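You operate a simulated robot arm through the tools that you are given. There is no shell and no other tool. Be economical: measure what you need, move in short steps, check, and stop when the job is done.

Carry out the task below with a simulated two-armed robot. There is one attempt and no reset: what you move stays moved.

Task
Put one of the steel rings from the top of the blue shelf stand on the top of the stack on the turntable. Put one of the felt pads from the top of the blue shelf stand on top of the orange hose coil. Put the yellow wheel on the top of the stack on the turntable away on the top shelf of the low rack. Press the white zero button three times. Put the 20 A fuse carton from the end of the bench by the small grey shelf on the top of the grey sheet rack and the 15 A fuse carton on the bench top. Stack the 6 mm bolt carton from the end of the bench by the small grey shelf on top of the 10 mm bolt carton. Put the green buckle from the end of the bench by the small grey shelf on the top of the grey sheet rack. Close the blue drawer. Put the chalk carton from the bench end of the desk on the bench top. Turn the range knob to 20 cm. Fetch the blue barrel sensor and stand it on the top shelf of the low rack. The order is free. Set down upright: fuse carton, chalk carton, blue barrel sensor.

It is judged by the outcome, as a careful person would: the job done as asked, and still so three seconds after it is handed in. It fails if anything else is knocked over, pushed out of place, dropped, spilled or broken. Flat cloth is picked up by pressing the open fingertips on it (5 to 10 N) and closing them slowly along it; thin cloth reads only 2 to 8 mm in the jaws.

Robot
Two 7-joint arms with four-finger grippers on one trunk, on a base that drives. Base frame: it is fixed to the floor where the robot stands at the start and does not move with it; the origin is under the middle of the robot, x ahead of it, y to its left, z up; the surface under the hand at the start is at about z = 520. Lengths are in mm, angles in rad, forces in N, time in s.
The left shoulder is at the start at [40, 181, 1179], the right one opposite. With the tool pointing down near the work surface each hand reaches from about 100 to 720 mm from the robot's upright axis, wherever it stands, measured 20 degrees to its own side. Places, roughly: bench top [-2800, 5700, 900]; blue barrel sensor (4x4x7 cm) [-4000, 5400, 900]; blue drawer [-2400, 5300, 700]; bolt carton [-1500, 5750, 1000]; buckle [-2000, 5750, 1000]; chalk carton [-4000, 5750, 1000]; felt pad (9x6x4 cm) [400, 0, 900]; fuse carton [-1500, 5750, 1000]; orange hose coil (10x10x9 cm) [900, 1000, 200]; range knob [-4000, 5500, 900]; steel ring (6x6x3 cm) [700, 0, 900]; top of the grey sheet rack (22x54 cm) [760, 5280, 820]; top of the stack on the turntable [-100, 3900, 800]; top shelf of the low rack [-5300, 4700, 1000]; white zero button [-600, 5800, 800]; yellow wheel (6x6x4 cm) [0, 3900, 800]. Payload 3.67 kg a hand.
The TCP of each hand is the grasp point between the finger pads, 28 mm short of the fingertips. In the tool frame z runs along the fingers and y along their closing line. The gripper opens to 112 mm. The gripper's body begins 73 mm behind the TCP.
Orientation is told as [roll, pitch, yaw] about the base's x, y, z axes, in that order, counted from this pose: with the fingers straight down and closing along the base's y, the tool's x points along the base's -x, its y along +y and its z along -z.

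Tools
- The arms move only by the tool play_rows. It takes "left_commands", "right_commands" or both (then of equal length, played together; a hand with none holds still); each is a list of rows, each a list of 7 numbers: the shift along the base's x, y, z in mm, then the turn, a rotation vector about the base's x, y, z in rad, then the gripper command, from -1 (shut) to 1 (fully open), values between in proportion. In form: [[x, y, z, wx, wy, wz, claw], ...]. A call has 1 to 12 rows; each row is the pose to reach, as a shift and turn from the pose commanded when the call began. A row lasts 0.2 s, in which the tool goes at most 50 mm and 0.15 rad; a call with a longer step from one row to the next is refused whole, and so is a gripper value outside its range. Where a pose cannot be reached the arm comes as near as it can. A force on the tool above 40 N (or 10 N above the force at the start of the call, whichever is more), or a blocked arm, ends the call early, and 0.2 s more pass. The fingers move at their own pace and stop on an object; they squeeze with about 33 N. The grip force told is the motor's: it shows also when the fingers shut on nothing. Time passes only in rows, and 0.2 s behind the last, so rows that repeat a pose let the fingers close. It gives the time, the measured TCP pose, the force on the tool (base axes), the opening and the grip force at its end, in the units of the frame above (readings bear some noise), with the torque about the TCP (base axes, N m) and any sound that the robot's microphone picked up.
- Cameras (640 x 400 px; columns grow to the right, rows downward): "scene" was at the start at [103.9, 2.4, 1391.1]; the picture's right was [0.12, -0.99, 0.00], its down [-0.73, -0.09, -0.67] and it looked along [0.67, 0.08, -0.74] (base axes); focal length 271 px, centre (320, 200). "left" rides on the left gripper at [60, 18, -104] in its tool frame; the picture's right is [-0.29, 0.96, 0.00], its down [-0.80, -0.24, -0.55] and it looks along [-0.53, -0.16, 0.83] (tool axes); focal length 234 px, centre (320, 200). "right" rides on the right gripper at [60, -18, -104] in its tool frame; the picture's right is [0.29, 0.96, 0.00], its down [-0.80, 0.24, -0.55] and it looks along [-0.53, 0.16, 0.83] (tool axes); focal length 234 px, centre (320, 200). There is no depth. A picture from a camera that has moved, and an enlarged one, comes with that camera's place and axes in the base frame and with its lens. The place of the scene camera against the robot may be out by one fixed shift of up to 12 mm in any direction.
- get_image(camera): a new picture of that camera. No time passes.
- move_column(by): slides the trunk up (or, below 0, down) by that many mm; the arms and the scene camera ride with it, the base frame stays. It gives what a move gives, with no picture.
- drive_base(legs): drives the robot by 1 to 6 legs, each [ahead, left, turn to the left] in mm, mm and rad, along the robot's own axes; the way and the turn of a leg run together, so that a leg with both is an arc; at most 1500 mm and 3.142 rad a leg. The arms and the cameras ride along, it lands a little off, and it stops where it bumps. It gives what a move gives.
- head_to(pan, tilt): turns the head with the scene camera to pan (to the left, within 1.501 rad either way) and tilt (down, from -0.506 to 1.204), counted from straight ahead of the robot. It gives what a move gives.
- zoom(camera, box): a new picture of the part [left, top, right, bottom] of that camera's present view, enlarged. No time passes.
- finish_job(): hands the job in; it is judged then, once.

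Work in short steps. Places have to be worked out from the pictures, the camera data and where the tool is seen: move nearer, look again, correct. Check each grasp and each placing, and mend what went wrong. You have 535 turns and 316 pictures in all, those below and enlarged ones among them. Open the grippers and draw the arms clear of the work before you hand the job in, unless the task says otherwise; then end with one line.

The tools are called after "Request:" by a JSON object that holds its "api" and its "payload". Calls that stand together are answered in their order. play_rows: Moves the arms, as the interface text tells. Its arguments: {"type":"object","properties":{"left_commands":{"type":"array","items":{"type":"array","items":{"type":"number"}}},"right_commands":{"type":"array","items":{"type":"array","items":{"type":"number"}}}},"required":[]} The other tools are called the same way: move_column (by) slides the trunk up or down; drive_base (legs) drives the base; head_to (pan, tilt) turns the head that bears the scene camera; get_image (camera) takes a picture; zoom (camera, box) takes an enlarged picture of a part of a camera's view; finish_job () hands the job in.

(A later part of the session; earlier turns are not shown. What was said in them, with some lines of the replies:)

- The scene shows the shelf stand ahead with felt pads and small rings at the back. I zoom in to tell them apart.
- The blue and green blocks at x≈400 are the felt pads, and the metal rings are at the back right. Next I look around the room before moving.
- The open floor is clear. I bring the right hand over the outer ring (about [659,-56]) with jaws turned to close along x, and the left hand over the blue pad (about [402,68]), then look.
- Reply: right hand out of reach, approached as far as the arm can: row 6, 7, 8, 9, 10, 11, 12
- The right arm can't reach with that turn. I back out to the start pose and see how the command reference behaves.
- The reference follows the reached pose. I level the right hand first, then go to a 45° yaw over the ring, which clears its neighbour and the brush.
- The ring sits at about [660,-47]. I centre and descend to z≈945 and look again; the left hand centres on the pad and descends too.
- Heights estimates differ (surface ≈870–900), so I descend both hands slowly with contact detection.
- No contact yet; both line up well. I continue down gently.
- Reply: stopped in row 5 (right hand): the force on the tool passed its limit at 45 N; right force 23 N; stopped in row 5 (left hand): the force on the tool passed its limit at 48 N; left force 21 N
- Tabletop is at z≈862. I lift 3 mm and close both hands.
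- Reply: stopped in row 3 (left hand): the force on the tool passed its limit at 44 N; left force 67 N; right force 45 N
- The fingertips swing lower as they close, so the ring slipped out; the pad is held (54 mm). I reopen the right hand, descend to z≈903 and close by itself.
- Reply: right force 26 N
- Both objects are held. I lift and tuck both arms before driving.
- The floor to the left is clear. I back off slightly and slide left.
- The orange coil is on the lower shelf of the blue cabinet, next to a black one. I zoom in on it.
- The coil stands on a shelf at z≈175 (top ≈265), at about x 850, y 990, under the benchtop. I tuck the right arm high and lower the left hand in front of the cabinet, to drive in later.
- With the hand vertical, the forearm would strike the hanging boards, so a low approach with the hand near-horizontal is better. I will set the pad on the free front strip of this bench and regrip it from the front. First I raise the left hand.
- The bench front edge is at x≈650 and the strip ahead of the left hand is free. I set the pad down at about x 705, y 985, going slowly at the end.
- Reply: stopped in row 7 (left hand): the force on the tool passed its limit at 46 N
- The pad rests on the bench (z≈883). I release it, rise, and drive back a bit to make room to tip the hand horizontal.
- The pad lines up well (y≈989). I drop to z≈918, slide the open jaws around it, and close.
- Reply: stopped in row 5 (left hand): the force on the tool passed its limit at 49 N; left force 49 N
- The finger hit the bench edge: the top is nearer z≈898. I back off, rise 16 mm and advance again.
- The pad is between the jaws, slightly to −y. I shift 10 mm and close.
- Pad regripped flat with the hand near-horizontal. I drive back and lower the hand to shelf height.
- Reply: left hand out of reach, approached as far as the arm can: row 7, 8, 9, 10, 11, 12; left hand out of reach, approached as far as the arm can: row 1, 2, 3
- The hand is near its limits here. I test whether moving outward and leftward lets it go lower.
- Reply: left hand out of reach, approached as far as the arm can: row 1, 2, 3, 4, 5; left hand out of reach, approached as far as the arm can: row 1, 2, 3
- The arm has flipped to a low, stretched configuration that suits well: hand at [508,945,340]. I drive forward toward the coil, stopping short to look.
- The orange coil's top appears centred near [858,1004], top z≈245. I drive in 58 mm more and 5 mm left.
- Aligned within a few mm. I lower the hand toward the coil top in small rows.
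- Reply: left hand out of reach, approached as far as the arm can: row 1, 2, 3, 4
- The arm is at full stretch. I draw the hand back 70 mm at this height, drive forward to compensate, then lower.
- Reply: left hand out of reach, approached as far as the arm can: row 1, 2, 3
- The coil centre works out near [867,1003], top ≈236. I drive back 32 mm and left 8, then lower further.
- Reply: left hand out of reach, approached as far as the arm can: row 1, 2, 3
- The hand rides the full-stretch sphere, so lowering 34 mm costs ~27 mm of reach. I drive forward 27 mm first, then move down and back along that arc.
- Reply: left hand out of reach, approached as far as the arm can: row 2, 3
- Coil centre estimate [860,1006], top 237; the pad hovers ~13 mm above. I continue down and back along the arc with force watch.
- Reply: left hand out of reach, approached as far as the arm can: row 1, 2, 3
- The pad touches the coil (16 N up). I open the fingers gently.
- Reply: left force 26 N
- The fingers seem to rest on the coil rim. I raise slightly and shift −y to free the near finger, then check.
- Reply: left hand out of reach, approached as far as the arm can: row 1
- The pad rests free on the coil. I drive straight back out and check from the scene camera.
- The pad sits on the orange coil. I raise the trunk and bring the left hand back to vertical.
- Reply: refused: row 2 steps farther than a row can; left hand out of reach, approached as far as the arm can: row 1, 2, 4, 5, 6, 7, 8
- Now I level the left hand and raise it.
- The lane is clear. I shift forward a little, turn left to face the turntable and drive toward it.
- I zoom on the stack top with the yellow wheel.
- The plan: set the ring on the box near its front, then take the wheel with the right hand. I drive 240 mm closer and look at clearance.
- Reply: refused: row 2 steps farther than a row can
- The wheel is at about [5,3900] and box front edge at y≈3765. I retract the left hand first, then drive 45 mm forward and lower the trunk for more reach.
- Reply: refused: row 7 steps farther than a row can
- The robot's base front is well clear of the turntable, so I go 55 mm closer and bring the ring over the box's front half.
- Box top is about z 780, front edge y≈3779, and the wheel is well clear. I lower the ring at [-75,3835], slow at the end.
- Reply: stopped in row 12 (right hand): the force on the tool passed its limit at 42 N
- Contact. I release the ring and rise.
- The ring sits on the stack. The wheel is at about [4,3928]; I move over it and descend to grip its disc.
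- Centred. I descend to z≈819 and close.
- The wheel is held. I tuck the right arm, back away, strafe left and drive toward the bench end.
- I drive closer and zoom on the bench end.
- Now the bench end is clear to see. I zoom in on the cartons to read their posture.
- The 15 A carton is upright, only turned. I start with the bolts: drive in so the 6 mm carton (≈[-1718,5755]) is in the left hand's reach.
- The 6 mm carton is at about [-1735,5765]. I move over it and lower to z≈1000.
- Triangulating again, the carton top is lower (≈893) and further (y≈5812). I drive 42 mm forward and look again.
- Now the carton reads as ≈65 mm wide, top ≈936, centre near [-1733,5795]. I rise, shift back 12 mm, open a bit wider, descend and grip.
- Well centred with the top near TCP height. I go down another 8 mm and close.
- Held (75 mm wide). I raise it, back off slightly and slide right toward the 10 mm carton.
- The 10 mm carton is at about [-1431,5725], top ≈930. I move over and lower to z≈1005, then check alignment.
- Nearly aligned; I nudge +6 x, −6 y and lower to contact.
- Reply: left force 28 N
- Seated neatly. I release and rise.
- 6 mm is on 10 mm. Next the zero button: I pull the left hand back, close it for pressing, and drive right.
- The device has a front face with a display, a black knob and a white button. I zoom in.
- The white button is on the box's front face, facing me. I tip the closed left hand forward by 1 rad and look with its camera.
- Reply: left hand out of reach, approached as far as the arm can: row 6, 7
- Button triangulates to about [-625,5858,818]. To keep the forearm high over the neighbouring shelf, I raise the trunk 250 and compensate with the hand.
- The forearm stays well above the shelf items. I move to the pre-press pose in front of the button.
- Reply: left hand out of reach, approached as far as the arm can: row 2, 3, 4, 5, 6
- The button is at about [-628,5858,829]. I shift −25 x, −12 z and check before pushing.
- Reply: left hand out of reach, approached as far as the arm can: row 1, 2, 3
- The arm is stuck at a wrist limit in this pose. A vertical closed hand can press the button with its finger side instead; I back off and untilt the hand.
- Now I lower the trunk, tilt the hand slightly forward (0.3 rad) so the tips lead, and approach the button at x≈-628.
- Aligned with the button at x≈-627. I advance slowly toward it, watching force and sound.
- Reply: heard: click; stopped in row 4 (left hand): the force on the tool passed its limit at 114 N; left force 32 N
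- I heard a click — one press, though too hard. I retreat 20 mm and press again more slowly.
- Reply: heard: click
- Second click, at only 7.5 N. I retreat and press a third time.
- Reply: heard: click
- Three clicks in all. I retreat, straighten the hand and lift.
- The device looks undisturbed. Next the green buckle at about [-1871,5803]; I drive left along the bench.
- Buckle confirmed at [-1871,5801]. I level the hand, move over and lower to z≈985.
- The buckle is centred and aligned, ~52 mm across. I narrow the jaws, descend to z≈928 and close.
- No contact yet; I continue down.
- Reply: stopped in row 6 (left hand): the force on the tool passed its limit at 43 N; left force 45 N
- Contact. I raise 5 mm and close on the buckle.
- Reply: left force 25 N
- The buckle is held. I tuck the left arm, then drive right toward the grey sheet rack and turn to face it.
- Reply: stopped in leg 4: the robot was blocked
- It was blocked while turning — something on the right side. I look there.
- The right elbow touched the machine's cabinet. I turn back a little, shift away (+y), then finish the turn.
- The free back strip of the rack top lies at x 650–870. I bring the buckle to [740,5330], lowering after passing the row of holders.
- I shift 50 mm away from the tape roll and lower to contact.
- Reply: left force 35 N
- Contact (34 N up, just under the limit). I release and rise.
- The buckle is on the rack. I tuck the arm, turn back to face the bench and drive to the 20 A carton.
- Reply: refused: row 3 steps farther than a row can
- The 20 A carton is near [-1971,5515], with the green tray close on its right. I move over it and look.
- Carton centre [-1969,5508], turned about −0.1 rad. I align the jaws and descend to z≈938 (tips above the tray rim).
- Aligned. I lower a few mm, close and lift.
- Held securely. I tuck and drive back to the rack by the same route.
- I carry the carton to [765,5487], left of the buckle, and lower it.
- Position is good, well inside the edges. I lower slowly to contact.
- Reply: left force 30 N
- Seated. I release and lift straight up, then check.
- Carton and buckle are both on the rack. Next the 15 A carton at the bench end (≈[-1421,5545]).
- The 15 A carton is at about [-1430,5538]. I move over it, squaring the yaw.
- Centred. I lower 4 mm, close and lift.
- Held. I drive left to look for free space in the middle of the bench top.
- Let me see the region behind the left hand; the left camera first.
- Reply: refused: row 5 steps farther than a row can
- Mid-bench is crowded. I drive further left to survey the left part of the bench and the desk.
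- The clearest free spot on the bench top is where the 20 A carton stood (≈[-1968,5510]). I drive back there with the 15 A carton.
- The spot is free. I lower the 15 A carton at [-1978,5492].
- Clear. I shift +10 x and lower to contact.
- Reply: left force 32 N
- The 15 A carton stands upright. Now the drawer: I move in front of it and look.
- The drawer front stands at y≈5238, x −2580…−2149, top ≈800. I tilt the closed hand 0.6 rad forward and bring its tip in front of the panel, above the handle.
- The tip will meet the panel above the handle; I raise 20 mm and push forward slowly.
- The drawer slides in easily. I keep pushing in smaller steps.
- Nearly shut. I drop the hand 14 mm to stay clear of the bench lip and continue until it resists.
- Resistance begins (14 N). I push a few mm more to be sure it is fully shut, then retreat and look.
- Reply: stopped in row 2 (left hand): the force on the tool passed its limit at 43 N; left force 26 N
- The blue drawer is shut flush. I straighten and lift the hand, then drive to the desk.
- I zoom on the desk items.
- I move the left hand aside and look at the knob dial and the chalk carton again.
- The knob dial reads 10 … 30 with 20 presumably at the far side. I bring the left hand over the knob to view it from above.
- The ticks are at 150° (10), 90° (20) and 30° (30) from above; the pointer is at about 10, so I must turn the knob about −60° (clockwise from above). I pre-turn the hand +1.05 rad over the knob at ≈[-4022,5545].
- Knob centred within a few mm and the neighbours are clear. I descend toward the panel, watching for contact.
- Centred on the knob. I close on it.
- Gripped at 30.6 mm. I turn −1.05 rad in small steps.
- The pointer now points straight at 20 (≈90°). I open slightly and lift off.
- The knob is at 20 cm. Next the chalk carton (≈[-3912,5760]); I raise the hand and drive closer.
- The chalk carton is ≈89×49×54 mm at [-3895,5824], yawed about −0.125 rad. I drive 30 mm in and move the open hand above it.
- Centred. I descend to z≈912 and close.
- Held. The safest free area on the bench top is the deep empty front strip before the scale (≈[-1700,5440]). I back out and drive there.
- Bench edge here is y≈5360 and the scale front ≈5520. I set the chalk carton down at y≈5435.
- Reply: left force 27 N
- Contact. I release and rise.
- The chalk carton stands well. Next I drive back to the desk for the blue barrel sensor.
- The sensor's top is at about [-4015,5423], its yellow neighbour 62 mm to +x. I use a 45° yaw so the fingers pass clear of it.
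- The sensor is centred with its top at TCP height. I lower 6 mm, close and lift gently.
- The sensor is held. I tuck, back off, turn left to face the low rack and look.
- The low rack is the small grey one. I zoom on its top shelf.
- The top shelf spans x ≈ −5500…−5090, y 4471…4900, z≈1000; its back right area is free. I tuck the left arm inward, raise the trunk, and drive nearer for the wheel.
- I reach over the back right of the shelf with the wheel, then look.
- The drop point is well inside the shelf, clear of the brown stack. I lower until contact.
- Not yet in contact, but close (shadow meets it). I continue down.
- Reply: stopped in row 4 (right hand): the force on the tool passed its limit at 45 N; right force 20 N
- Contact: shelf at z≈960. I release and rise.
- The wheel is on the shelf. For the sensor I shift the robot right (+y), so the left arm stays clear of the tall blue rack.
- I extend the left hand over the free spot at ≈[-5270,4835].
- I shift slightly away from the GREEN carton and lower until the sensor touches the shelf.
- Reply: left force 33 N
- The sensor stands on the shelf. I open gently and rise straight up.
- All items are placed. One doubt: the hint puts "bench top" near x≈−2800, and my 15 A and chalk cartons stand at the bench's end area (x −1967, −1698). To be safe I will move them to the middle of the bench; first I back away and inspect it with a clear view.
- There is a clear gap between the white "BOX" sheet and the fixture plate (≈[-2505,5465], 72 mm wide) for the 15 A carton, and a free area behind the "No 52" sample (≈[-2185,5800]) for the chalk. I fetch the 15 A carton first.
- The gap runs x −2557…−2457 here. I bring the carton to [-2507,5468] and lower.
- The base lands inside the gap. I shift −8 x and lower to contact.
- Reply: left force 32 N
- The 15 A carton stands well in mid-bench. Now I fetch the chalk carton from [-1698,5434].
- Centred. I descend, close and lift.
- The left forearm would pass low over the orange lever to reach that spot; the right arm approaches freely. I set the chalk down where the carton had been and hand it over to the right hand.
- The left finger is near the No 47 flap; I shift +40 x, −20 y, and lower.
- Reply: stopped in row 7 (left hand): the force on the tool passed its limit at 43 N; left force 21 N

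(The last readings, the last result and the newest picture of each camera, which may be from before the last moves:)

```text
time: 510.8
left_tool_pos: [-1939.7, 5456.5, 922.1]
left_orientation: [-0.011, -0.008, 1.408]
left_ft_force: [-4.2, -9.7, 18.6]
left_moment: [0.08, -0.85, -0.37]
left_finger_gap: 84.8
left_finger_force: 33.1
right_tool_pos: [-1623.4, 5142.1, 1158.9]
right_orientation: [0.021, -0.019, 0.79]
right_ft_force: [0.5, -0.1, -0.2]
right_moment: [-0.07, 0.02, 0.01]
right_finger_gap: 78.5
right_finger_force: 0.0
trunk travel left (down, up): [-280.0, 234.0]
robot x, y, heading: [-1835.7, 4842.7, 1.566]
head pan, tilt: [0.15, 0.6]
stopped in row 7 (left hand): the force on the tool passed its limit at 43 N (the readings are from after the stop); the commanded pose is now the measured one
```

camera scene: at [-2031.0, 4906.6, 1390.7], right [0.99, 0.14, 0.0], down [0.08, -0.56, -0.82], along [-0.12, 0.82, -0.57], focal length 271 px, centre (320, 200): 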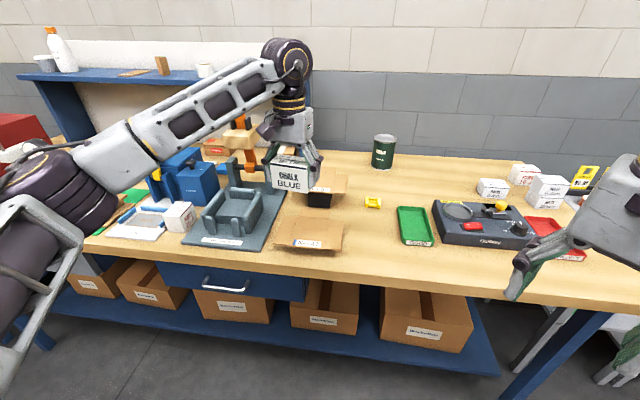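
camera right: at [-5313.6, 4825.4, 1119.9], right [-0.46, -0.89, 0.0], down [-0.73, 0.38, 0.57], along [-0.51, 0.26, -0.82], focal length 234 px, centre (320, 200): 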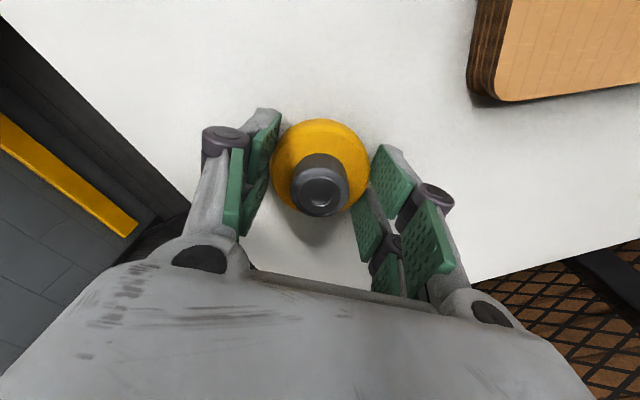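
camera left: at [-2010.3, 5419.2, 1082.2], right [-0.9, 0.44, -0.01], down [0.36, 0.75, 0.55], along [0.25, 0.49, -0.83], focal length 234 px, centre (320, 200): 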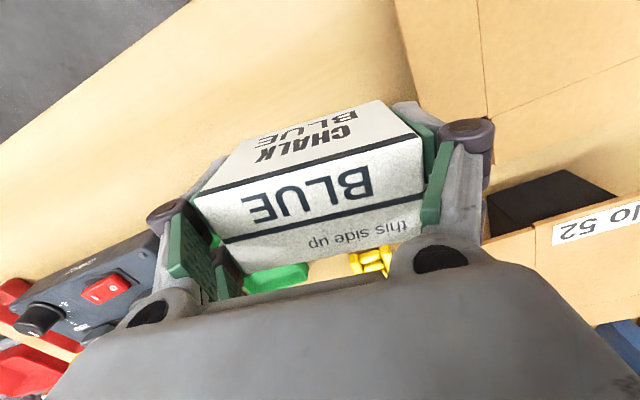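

It touched something early, perhaps the GOOD tray's rim. I look.

Request:
{"api": "zoom", "payload": {"camera": "scene", "box": [200, 160, 380, 270]}}

Request:
{"api": "get_image", "payload": {"camera": "left"}}

```text
3.56 times, centred on (290, 215) of scene
camera zoom: at [-1841.8, 4943.4, 1390.8], right [0.99, 0.14, 0.0], down [0.08, -0.56, -0.83], along [-0.12, 0.82, -0.56], focal length 965 px, centre (427, 147)
```

zoom: 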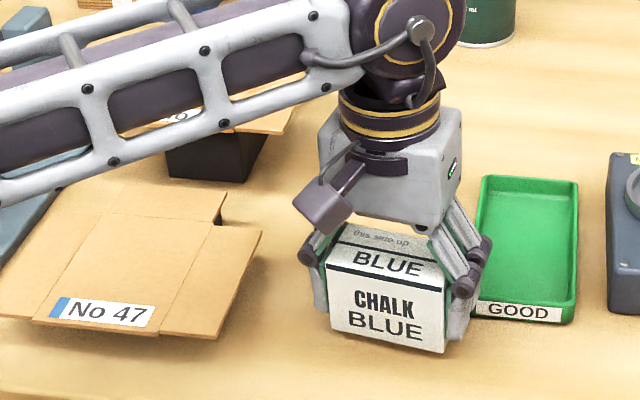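

```text
110 pictures are left
camera left: at [-1970.3, 5399.2, 1024.3], right [-0.9, 0.44, -0.01], down [0.36, 0.74, 0.56], along [0.25, 0.5, -0.83], focal length 234 px, centre (320, 200)
```

left: 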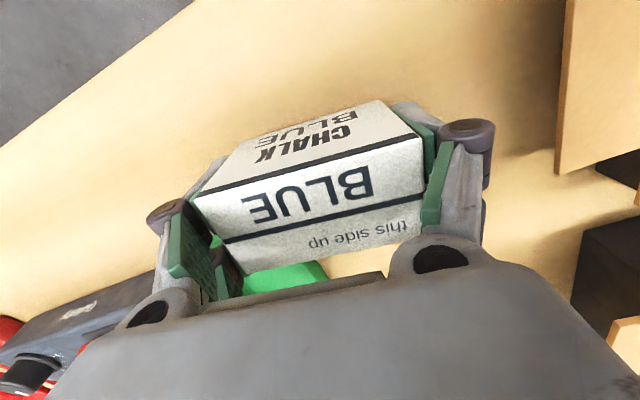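

The right finger sits on the tray's corner. I raise, shift −20 x and −12 y, and lower again.

Request:
{"api": "play_rows", "payload": {"left_commands": [[0, 0, 15, 0, 0, 0, -1], [-10, -6, 25, 0, 0, 0, -1], [-20, -12, 25, 0, 0, 0, -1], [-20, -12, 10, 0, 0, 0, -1], [-20, -12, 0, 0, 0, 0, -1], [-20, -12, -5, 0, 0, 0, -1], [-20, -12, -9, 0, 0, 0, -1], [-20, -12, -13, 0, 0, 0, -1]]}}

Request:
{"api": "zoom", "payload": {"camera": "scene", "box": [200, 160, 380, 270]}}

```text
time: 512.6
left_tool_pos: [-1959.5, 5443.5, 909.6]
left_orientation: [-0.008, -0.014, 1.409]
left_ft_force: [-3.4, 1.6, 27.6]
left_moment: [0.01, 0.12, -0.13]
left_finger_gap: 84.8
left_finger_force: 33.0
right_tool_pos: [-1621.7, 5142.3, 1159.8]
right_orientation: [0.02, -0.022, 0.792]
right_ft_force: [-0.5, -0.6, -0.8]
right_moment: [0.02, 0.01, 0.01]
right_finger_gap: 78.4
right_finger_force: 0.0
trunk travel left (down, up): [-280.0, 234.0]
robot x, y, heading: [-1832.9, 4842.4, 1.556]
head pan, tilt: [0.15, 0.6]
```

```text
3.56 times, centred on (290, 215) of scene
camera zoom: at [-1841.3, 4942.2, 1391.1], right [0.99, 0.14, 0.0], down [0.08, -0.56, -0.83], along [-0.12, 0.82, -0.56], focal length 965 px, centre (427, 147)
```

zoom: 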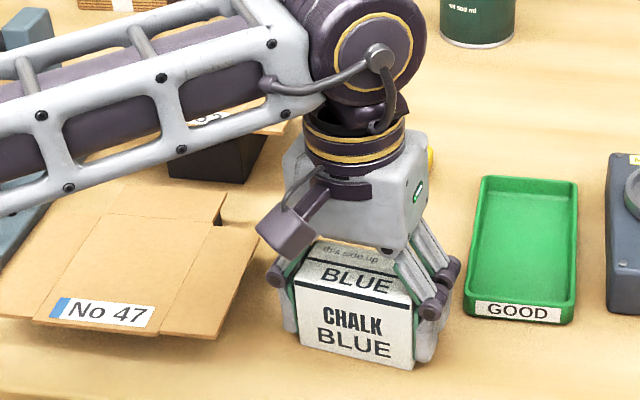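

Request:
{"api": "play_rows", "payload": {"left_commands": [[0, 0, 3, 0, 0, 0, 0.4], [0, 0, 4, 0, 0, 0, 0.65], [0, 0, 5, 0, 0, 0, 0.75], [0, 0, 10, 0, 0, 0, 0.75], [0, 0, 50, 0, 0, 0, 0.75], [0, 0, 95, 0, 0, 0, 0.75], [0, 0, 140, 0, 0, 0, 0.75], [0, -30, 180, 0, 0, 0.05, 0.5], [0, -75, 200, 0, 0, 0.1, 0.3], [0, -120, 220, 0, 0, 0.15, 0.3], [0, -160, 240, 0, 0, 0.15, 0.3], [0, -200, 260, 0, 0, 0.15, 0.3]]}}

Request:
{"api": "drive_base", "payload": {"legs": [[0, 295, 0]]}}

Request:
{"api": "play_rows", "payload": {"right_commands": [[-10, 30, 0, 0, 0, 0.1, 0.8], [-20, 65, -5, 0, 0, 0.2, 1], [-25, 100, -10, 0, 0, 0.3, 1], [-25, 135, -20, 0, 0, 0.4, 1], [-25, 170, -35, 0, 0, 0.5, 1], [-25, 205, -55, 0, 0, 0.6, 1], [-25, 240, -80, 0, 0, 0.62, 1], [-25, 260, -110, 0, 0, 0.62, 1]]}}

Request:
{"api": "get_image", "payload": {"camera": "right"}}

Request:
{"api": "get_image", "payload": {"camera": "scene"}}

```text
time: 515.2
left_tool_pos: [-1961.8, 5239.8, 1167.9]
left_orientation: [-0.009, -0.008, 1.559]
left_ft_force: [0.1, -0.1, -0.3]
left_moment: [0.04, -0.04, 0.05]
left_finger_gap: 72.9
left_finger_force: 0.1
right_tool_pos: [-1622.3, 5142.6, 1159.2]
right_orientation: [0.019, -0.019, 0.789]
right_ft_force: [1.0, -0.4, -0.4]
right_moment: [-0.02, -0.02, 0.01]
right_finger_gap: 78.1
right_finger_force: 0.1
trunk travel left (down, up): [-280.0, 234.0]
robot x, y, heading: [-1833.6, 4845.2, 1.562]
head pan, tilt: [0.15, 0.6]
```

```text
time: 517.3
left_tool_pos: [-2259.7, 5242.9, 1166.6]
left_orientation: [-0.008, -0.006, 1.56]
left_ft_force: [0.1, 0.1, -0.3]
left_moment: [0.01, 0.0, 0.02]
left_finger_gap: 72.9
left_finger_force: 0.1
right_tool_pos: [-1920.3, 5145.9, 1159.5]
right_orientation: [0.018, -0.018, 0.795]
right_ft_force: [-0.2, 0.0, -0.5]
right_moment: [-0.02, -0.05, 0.02]
right_finger_gap: 78.3
right_finger_force: 0.0
trunk travel left (down, up): [-280.0, 234.0]
robot x, y, heading: [-2130.6, 4844.9, 1.562]
head pan, tilt: [0.15, 0.6]
```

```text
time: 519.1
left_tool_pos: [-2259.9, 5244.4, 1167.2]
left_orientation: [-0.009, -0.005, 1.562]
left_ft_force: [-0.3, -0.2, 0.2]
left_moment: [-0.04, 0.02, 0.02]
left_finger_gap: 72.8
left_finger_force: 0.0
right_tool_pos: [-1945.2, 5407.4, 1047.9]
right_orientation: [0.019, -0.019, 1.412]
right_ft_force: [-0.6, 0.9, -0.7]
right_moment: [-0.02, -0.01, 0.01]
right_finger_gap: 112.0
right_finger_force: 0.0
trunk travel left (down, up): [-280.0, 234.0]
robot x, y, heading: [-2132.2, 4845.5, 1.565]
head pan, tilt: [0.15, 0.6]
```

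```text
108 pictures are left
camera right: at [-1934.2, 5343.1, 1150.0], right [-0.99, -0.14, 0.01], down [-0.1, 0.81, 0.57], along [-0.09, 0.57, -0.82], focal length 234 px, centre (320, 200)
```

right: 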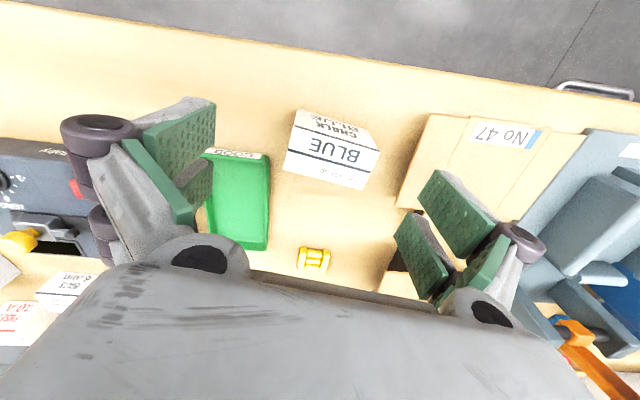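

```text
107 pictures are left
camera scene: at [-2138.5, 4947.5, 1390.7], right [0.99, 0.14, 0.0], down [0.08, -0.56, -0.82], along [-0.12, 0.82, -0.57], focal length 271 px, centre (320, 200)
```

scene: 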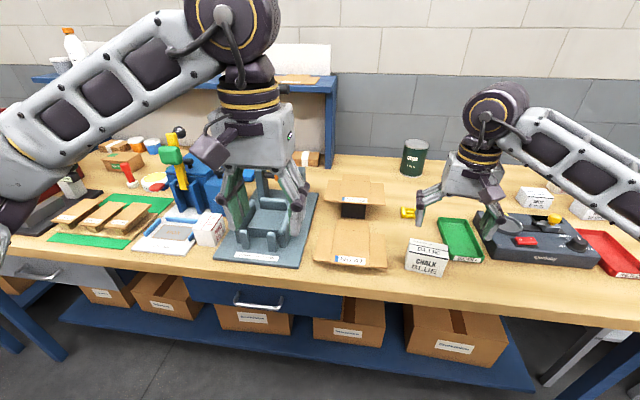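

The chalk is at [-1963,5450]. I grip it with the right hand, staying above the tray's rim (TCP z≈929).

Request:
{"api": "play_rows", "payload": {"right_commands": [[-9, 20, -35, 0, 0, 0, 1], [-18, 42, -70, 0, 0, 0, 1], [-18, 42, -98, 0, 0, 0, 1]]}}

Request:
{"api": "get_image", "payload": {"camera": "right"}}

```text
time: 519.9
left_tool_pos: [-2259.7, 5242.9, 1166.5]
left_orientation: [-0.008, -0.004, 1.561]
left_ft_force: [-0.2, 0.9, 0.3]
left_moment: [0.0, 0.04, 0.05]
left_finger_gap: 72.9
left_finger_force: 0.0
right_tool_pos: [-1961.9, 5446.4, 951.1]
right_orientation: [0.019, -0.019, 1.414]
right_ft_force: [-0.7, 0.5, -0.2]
right_moment: [0.0, 0.03, -0.02]
right_finger_gap: 111.9
right_finger_force: 0.2
trunk travel left (down, up): [-280.0, 234.0]
robot x, y, heading: [-2133.3, 4843.2, 1.562]
head pan, tilt: [0.15, 0.6]
```

```text
106 pictures are left
camera right: at [-1952.5, 5382.0, 1052.2], right [-0.99, -0.13, 0.01], down [-0.1, 0.81, 0.57], along [-0.09, 0.57, -0.82], focal length 234 px, centre (320, 200)
```

right: 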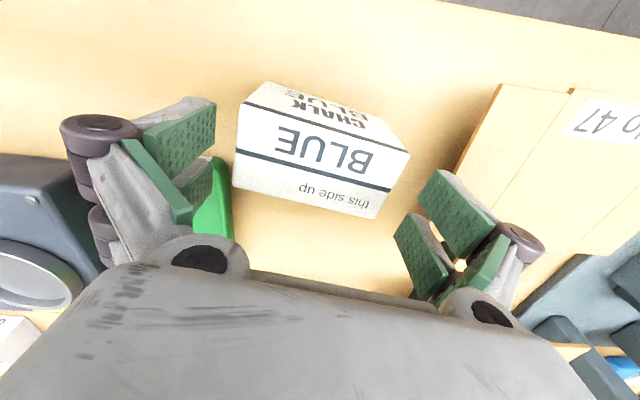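

Request:
{"api": "play_rows", "payload": {"right_commands": [[0, -4, -12, 0, 0, 0, 1], [0, -4, -22, 0, 0, 0, 1], [0, -4, -22, 0, 0, 0, 0.7], [0, -4, -22, 0, 0, 0, 0.3], [0, -4, -22, 0, 0, 0, -0.5], [0, -4, -22, 0, 0, 0, -1], [0, -4, -22, 0, 0, 0, -1], [0, -4, -10, 0, 0, 0, -1], [0, -4, 25, 0, 0, 0, -1], [0, -4, 70, 0, 0, 0, -1], [0, -4, 115, 0, 0, 0, -1], [0, -4, 155, 0, 0, 0, -1]]}}

Request:
{"api": "get_image", "payload": {"camera": "right"}}

```text
time: 522.5
left_tool_pos: [-2260.9, 5242.0, 1167.2]
left_orientation: [-0.008, -0.008, 1.56]
left_ft_force: [0.2, -1.0, -0.4]
left_moment: [0.01, -0.03, -0.01]
left_finger_gap: 72.7
left_finger_force: 0.0
right_tool_pos: [-1962.4, 5440.9, 1106.2]
right_orientation: [0.016, -0.019, 1.413]
right_ft_force: [0.1, -0.4, -1.4]
right_moment: [0.03, -0.02, 0.02]
right_finger_gap: 84.4
right_finger_force: 32.7
trunk travel left (down, up): [-280.0, 234.0]
robot x, y, heading: [-2130.0, 4843.6, 1.562]
head pan, tilt: [0.15, 0.6]
```

```text
105 pictures are left
camera right: at [-1952.1, 5377.6, 1207.5], right [-0.99, -0.13, 0.01], down [-0.1, 0.81, 0.57], along [-0.09, 0.57, -0.82], focal length 234 px, centre (320, 200)
```

right: 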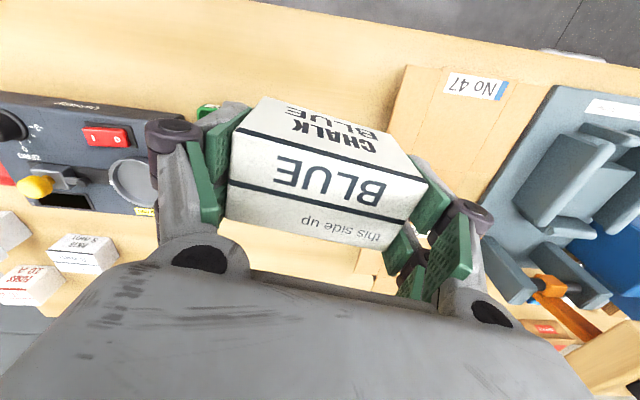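

Now I tuck the left hand up and back, and drive so the right hand reaches behind the No 52 sample.

Request:
{"api": "play_rows", "payload": {"left_commands": [[0, -30, 30, 0, 0, 0, 0.3], [0, -60, 60, 0, 0, 0, 0.3], [0, -90, 90, 0, 0, 0, 0.3], [0, -120, 110, 0, 0, 0, 0.3]], "right_commands": [[0, 0, 10, 0, 0, 0, -1], [0, 0, 20, 0, 0, 0, -1], [0, 0, 25, 0, 0, 0, -1], [0, 0, 30, 0, 0, 0, -1]]}}

Request:
{"api": "drive_base", "payload": {"legs": [[0, 225, 0], [200, 0, 0]]}}

Request:
{"api": "head_to", "payload": {"pan": -0.15, "tilt": 0.6}}

Request:
{"api": "get_image", "payload": {"camera": "scene"}}

Request:
{"api": "get_image", "payload": {"camera": "right"}}

```text
time: 523.5
left_tool_pos: [-2260.4, 5122.0, 1277.6]
left_orientation: [-0.009, -0.006, 1.559]
left_ft_force: [0.0, -0.3, 0.9]
left_moment: [0.01, 0.03, -0.01]
left_finger_gap: 72.8
left_finger_force: 0.1
right_tool_pos: [-1962.5, 5442.9, 1136.0]
right_orientation: [0.019, -0.022, 1.412]
right_ft_force: [0.7, -0.4, -0.9]
right_moment: [0.05, 0.02, -0.06]
right_finger_gap: 84.5
right_finger_force: 32.8
trunk travel left (down, up): [-280.0, 234.0]
robot x, y, heading: [-2131.2, 4845.4, 1.565]
head pan, tilt: [0.15, 0.6]
```

```text
time: 526.5
left_tool_pos: [-2485.2, 5329.6, 1277.5]
left_orientation: [-0.009, -0.004, 1.558]
left_ft_force: [0.7, 0.5, 0.4]
left_moment: [-0.02, 0.01, 0.03]
left_finger_gap: 73.1
left_finger_force: 0.0
right_tool_pos: [-2187.5, 5648.2, 1135.7]
right_orientation: [0.02, -0.018, 1.408]
right_ft_force: [0.6, -0.3, -1.1]
right_moment: [-0.01, -0.02, 0.01]
right_finger_gap: 84.8
right_finger_force: 32.7
trunk travel left (down, up): [-280.0, 234.0]
robot x, y, heading: [-2355.6, 5051.0, 1.564]
head pan, tilt: [0.15, 0.6]
```

```text
time: 527.3
left_tool_pos: [-2484.9, 5328.4, 1277.4]
left_orientation: [-0.008, -0.008, 1.556]
left_ft_force: [-0.8, 0.0, -0.3]
left_moment: [0.01, -0.05, -0.02]
left_finger_gap: 72.6
left_finger_force: 0.0
right_tool_pos: [-2187.0, 5647.7, 1135.4]
right_orientation: [0.018, -0.018, 1.412]
right_ft_force: [0.0, -0.4, -1.3]
right_moment: [0.02, 0.0, 0.0]
right_finger_gap: 84.5
right_finger_force: 33.2
trunk travel left (down, up): [-280.0, 234.0]
robot x, y, heading: [-2356.8, 5049.4, 1.559]
head pan, tilt: [-0.15, 0.6]
```

```text
104 pictures are left
camera scene: at [-2337.4, 5150.9, 1390.7], right [0.99, -0.16, 0.0], down [-0.09, -0.56, -0.82], along [0.13, 0.81, -0.57], focal length 271 px, centre (320, 200)
```

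scene: 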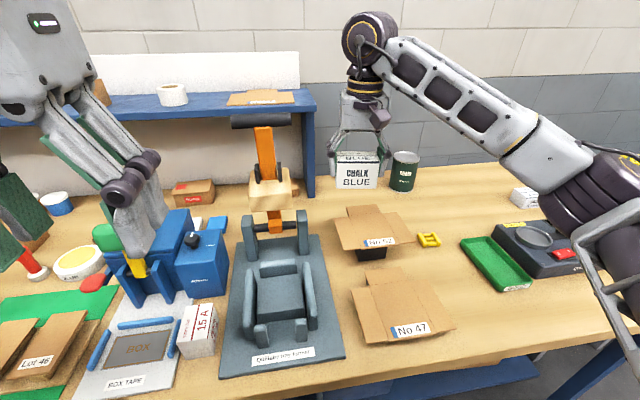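

```text
103 pictures are left
camera right: at [-2177.0, 5582.7, 1237.5], right [-0.99, -0.13, 0.01], down [-0.1, 0.81, 0.57], along [-0.09, 0.57, -0.82], focal length 234 px, centre (320, 200)
```

right: 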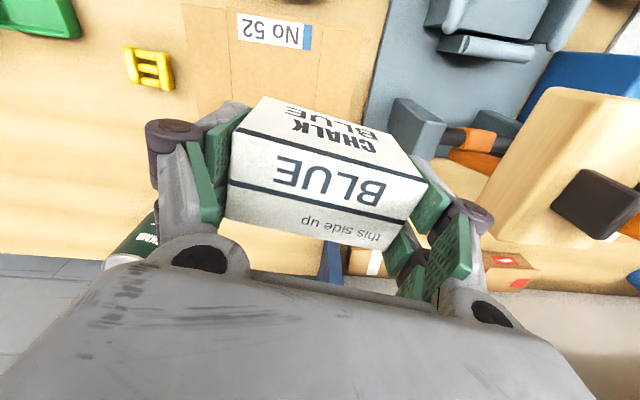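

The area behind the No 52 sample is free. I drive 90 mm in and extend the right hand to [-2165,5860].

Request:
{"api": "drive_base", "payload": {"legs": [[88, 0, 0]]}}

Request:
{"api": "play_rows", "payload": {"right_commands": [[6, 35, 0, 0, 0, 0, -1], [12, 70, 0, 0, 0, 0, -1], [18, 100, -5, 0, 0, 0, -1], [22, 122, -20, 0, 0, 0, -1], [22, 124, -50, 0, 0, 0, -1]]}}

Request:
{"api": "get_image", "payload": {"camera": "right"}}

Request:
{"api": "get_image", "payload": {"camera": "scene"}}

```text
time: 528.4
left_tool_pos: [-2484.2, 5416.8, 1277.3]
left_orientation: [-0.009, -0.004, 1.558]
left_ft_force: [0.2, 0.5, -0.5]
left_moment: [-0.04, -0.01, -0.01]
left_finger_gap: 73.1
left_finger_force: 0.1
right_tool_pos: [-2187.8, 5736.4, 1135.0]
right_orientation: [0.019, -0.02, 1.413]
right_ft_force: [0.0, -0.1, -2.0]
right_moment: [-0.07, -0.01, 0.0]
right_finger_gap: 84.8
right_finger_force: 33.2
trunk travel left (down, up): [-280.0, 234.0]
robot x, y, heading: [-2351.8, 5137.5, 1.563]
head pan, tilt: [-0.15, 0.6]
```

```text
time: 529.6
left_tool_pos: [-2484.1, 5416.5, 1278.3]
left_orientation: [-0.007, -0.004, 1.557]
left_ft_force: [0.6, 0.2, 0.3]
left_moment: [0.02, 0.01, 0.0]
left_finger_gap: 73.1
left_finger_force: 0.0
right_tool_pos: [-2164.8, 5863.3, 1084.9]
right_orientation: [0.019, -0.018, 1.414]
right_ft_force: [0.9, 0.2, -1.5]
right_moment: [-0.04, 0.02, 0.01]
right_finger_gap: 84.5
right_finger_force: 32.9
trunk travel left (down, up): [-280.0, 234.0]
robot x, y, heading: [-2356.6, 5140.8, 1.563]
head pan, tilt: [-0.15, 0.6]
```

```text
102 pictures are left
camera right: at [-2155.2, 5799.2, 1187.5], right [-0.99, -0.13, 0.01], down [-0.1, 0.81, 0.57], along [-0.09, 0.57, -0.82], focal length 234 px, centre (320, 200)
```

right: 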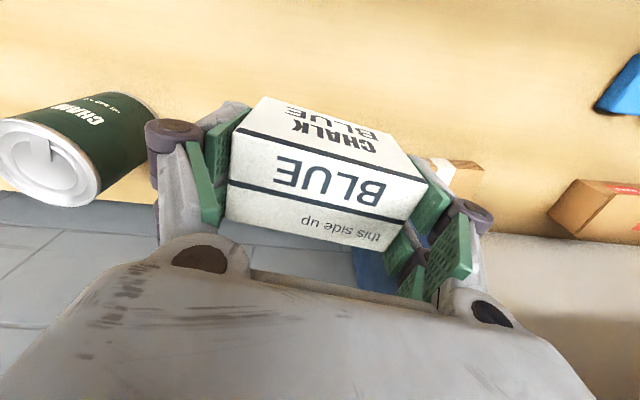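

```text
101 pictures are left
camera scene: at [-2336.0, 5239.7, 1390.6], right [0.99, -0.16, 0.0], down [-0.09, -0.56, -0.82], along [0.13, 0.81, -0.57], focal length 271 px, centre (320, 200)
```

scene: 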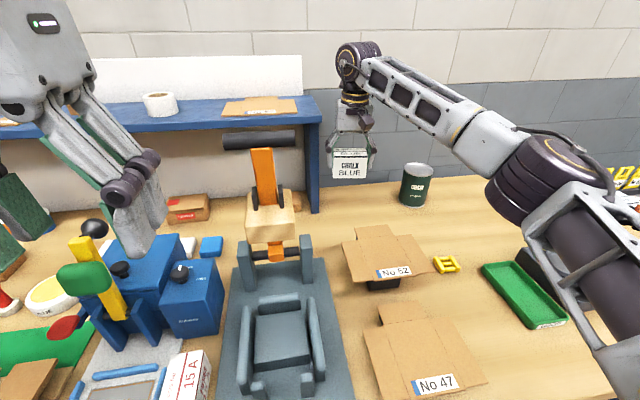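

The landing point is bare wood with room around it. I lower the chalk there.

Request:
{"api": "play_rows", "payload": {"right_commands": [[0, 0, -35, 0, 0, 0, -1], [0, 0, -75, 0, 0, 0, -1], [0, 0, -110, 0, 0, 0, -1], [0, 0, -135, 0, 0, 0, -1], [0, 0, -143, 0, 0, 0, -1], [0, 0, -148, 0, 0, 0, -1], [0, 0, -152, 0, 0, 0, -1], [0, 0, -156, 0, 0, 0, -1], [0, 0, -160, 0, 0, 0, -1], [0, 0, -164, 0, 0, 0, -1], [0, 0, -168, 0, 0, 0, -1]]}}

Request:
{"api": "get_image", "payload": {"camera": "right"}}

```text
time: 532.0
left_tool_pos: [-2484.4, 5412.6, 1277.8]
left_orientation: [-0.009, -0.008, 1.56]
left_ft_force: [0.0, 0.3, 0.1]
left_moment: [0.0, -0.02, 0.02]
left_finger_gap: 72.7
left_finger_force: 0.0
right_tool_pos: [-2165.5, 5858.3, 920.3]
right_orientation: [0.021, -0.023, 1.413]
right_ft_force: [-0.9, 1.0, 26.5]
right_moment: [-0.06, -0.03, -0.1]
right_finger_gap: 84.7
right_finger_force: 32.7
trunk travel left (down, up): [-280.0, 234.0]
robot x, y, heading: [-2357.8, 5138.8, 1.562]
head pan, tilt: [-0.15, 0.6]
```

```text
100 pictures are left
camera right: at [-2155.8, 5793.2, 1022.6], right [-0.99, -0.13, 0.01], down [-0.1, 0.81, 0.58], along [-0.09, 0.57, -0.82], focal length 234 px, centre (320, 200)
```

right: 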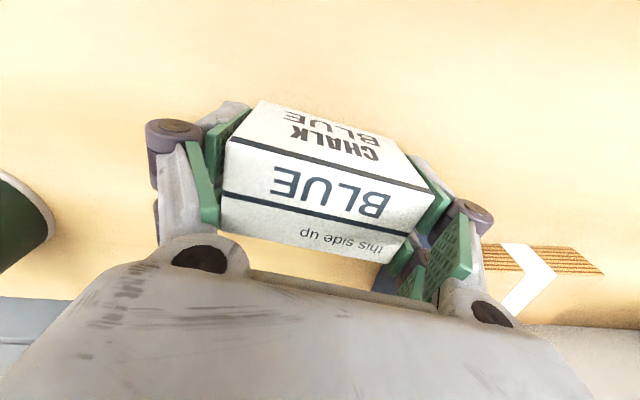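

It rests on the bench. I release, rise straight up, then withdraw.

Request:
{"api": "play_rows", "payload": {"right_commands": [[0, 0, 3, 0, 0, 0, 0.4], [0, 0, 4, 0, 0, 0, 0.7], [0, 0, 5, 0, 0, 0, 0.8], [0, 0, 10, 0, 0, 0, 0.85], [0, 0, 50, 0, 0, 0, 0.85], [0, 0, 95, 0, 0, 0, 0.85], [0, 0, 140, 0, 0, 0, 0.85], [0, 0, 185, 0, 0, 0, 0.85], [0, -30, 215, 0, 0, 0, 0.6], [0, -75, 230, 0, 0, 0, 0.5], [0, -120, 240, 0, 0, 0, 0.5]]}}

Request:
{"api": "zoom", "payload": {"camera": "scene", "box": [140, 130, 480, 390]}}

```text
time: 534.4
left_tool_pos: [-2483.5, 5415.3, 1277.5]
left_orientation: [-0.009, -0.007, 1.557]
left_ft_force: [0.9, 0.0, 0.4]
left_moment: [0.01, 0.02, 0.0]
left_finger_gap: 72.8
left_finger_force: 0.1
right_tool_pos: [-2163.1, 5737.3, 1160.1]
right_orientation: [0.02, -0.021, 1.412]
right_ft_force: [-0.2, 0.1, 0.8]
right_moment: [0.01, 0.01, 0.02]
right_finger_gap: 84.1
right_finger_force: 0.1
trunk travel left (down, up): [-280.0, 234.0]
robot x, y, heading: [-2356.0, 5139.2, 1.564]
head pan, tilt: [-0.15, 0.6]
```

```text
1.54 times, centred on (310, 260) of scene
camera zoom: at [-2336.4, 5237.3, 1390.8], right [0.99, -0.16, 0.0], down [-0.09, -0.56, -0.83], along [0.13, 0.82, -0.56], focal length 418 px, centre (335, 108)
```

zoom: 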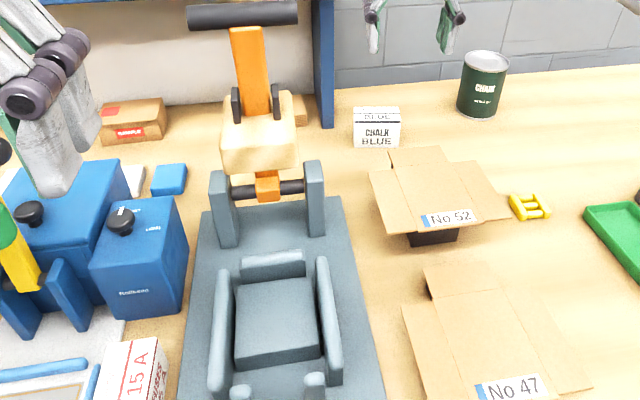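

Both cartons stand upright in the middle of the bench. I back away and take a final look.

Request:
{"api": "drive_base", "payload": {"legs": [[-600, 0, 0]]}}

Request:
{"api": "head_to", "payload": {"pan": -0.2, "tilt": 0.45}}

Request:
{"api": "get_image", "payload": {"camera": "scene"}}

```text
time: 537.8
left_tool_pos: [-2489.2, 4821.6, 1277.3]
left_orientation: [-0.008, -0.006, 1.572]
left_ft_force: [0.1, 0.8, 1.2]
left_moment: [0.0, 0.01, 0.0]
left_finger_gap: 72.8
left_finger_force: 0.0
right_tool_pos: [-2171.0, 5148.4, 1158.9]
right_orientation: [0.019, -0.019, 1.426]
right_ft_force: [-0.1, 0.1, 0.1]
right_moment: [0.0, -0.04, -0.02]
right_finger_gap: 84.1
right_finger_force: 0.0
trunk travel left (down, up): [-280.0, 234.0]
robot x, y, heading: [-2356.2, 4546.5, 1.575]
head pan, tilt: [-0.15, 0.6]
```

```text
time: 538.5
left_tool_pos: [-2488.6, 4819.7, 1277.4]
left_orientation: [-0.009, -0.007, 1.571]
left_ft_force: [-0.1, -0.4, -0.2]
left_moment: [0.0, 0.01, 0.01]
left_finger_gap: 73.0
left_finger_force: 0.1
right_tool_pos: [-2172.3, 5148.3, 1158.7]
right_orientation: [0.019, -0.019, 1.427]
right_ft_force: [-0.2, -0.7, -0.2]
right_moment: [-0.03, -0.03, -0.01]
right_finger_gap: 83.8
right_finger_force: 0.1
trunk travel left (down, up): [-280.0, 234.0]
robot x, y, heading: [-2354.3, 4543.7, 1.575]
head pan, tilt: [-0.201, 0.45]
```

```text
98 pictures are left
camera scene: at [-2334.1, 4647.5, 1404.3], right [0.98, -0.19, 0.0], down [-0.08, -0.43, -0.9], along [0.17, 0.88, -0.44], focal length 271 px, centre (320, 200)
```

scene: 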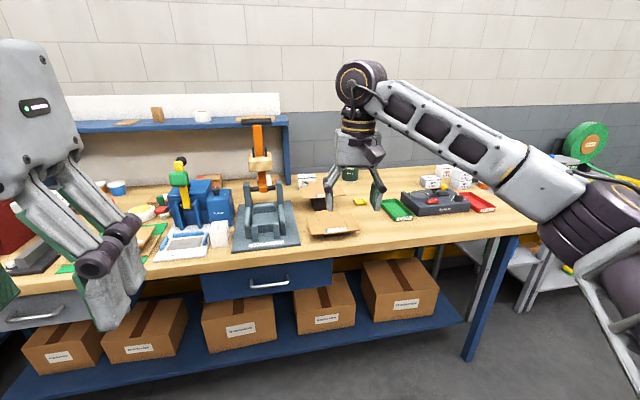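

Everything is in place, the drawer is shut and both hands are empty and clear of the work. I hand the job in.

Request:
{"api": "finish_job", "payload": {}}

```text
The job is handed in.
```

All eleven parts of the task are done and the job is handed in. The 15 A and chalk cartons stand mid-bench, because I took "bench top" to mean the middle rather than the end by the small grey shelf. The first press of the zero button peaked at 114 N, and the robot's right elbow once touched the cabinet by the turntable. Neither showed any damage or displacement in the pictures afterwards.
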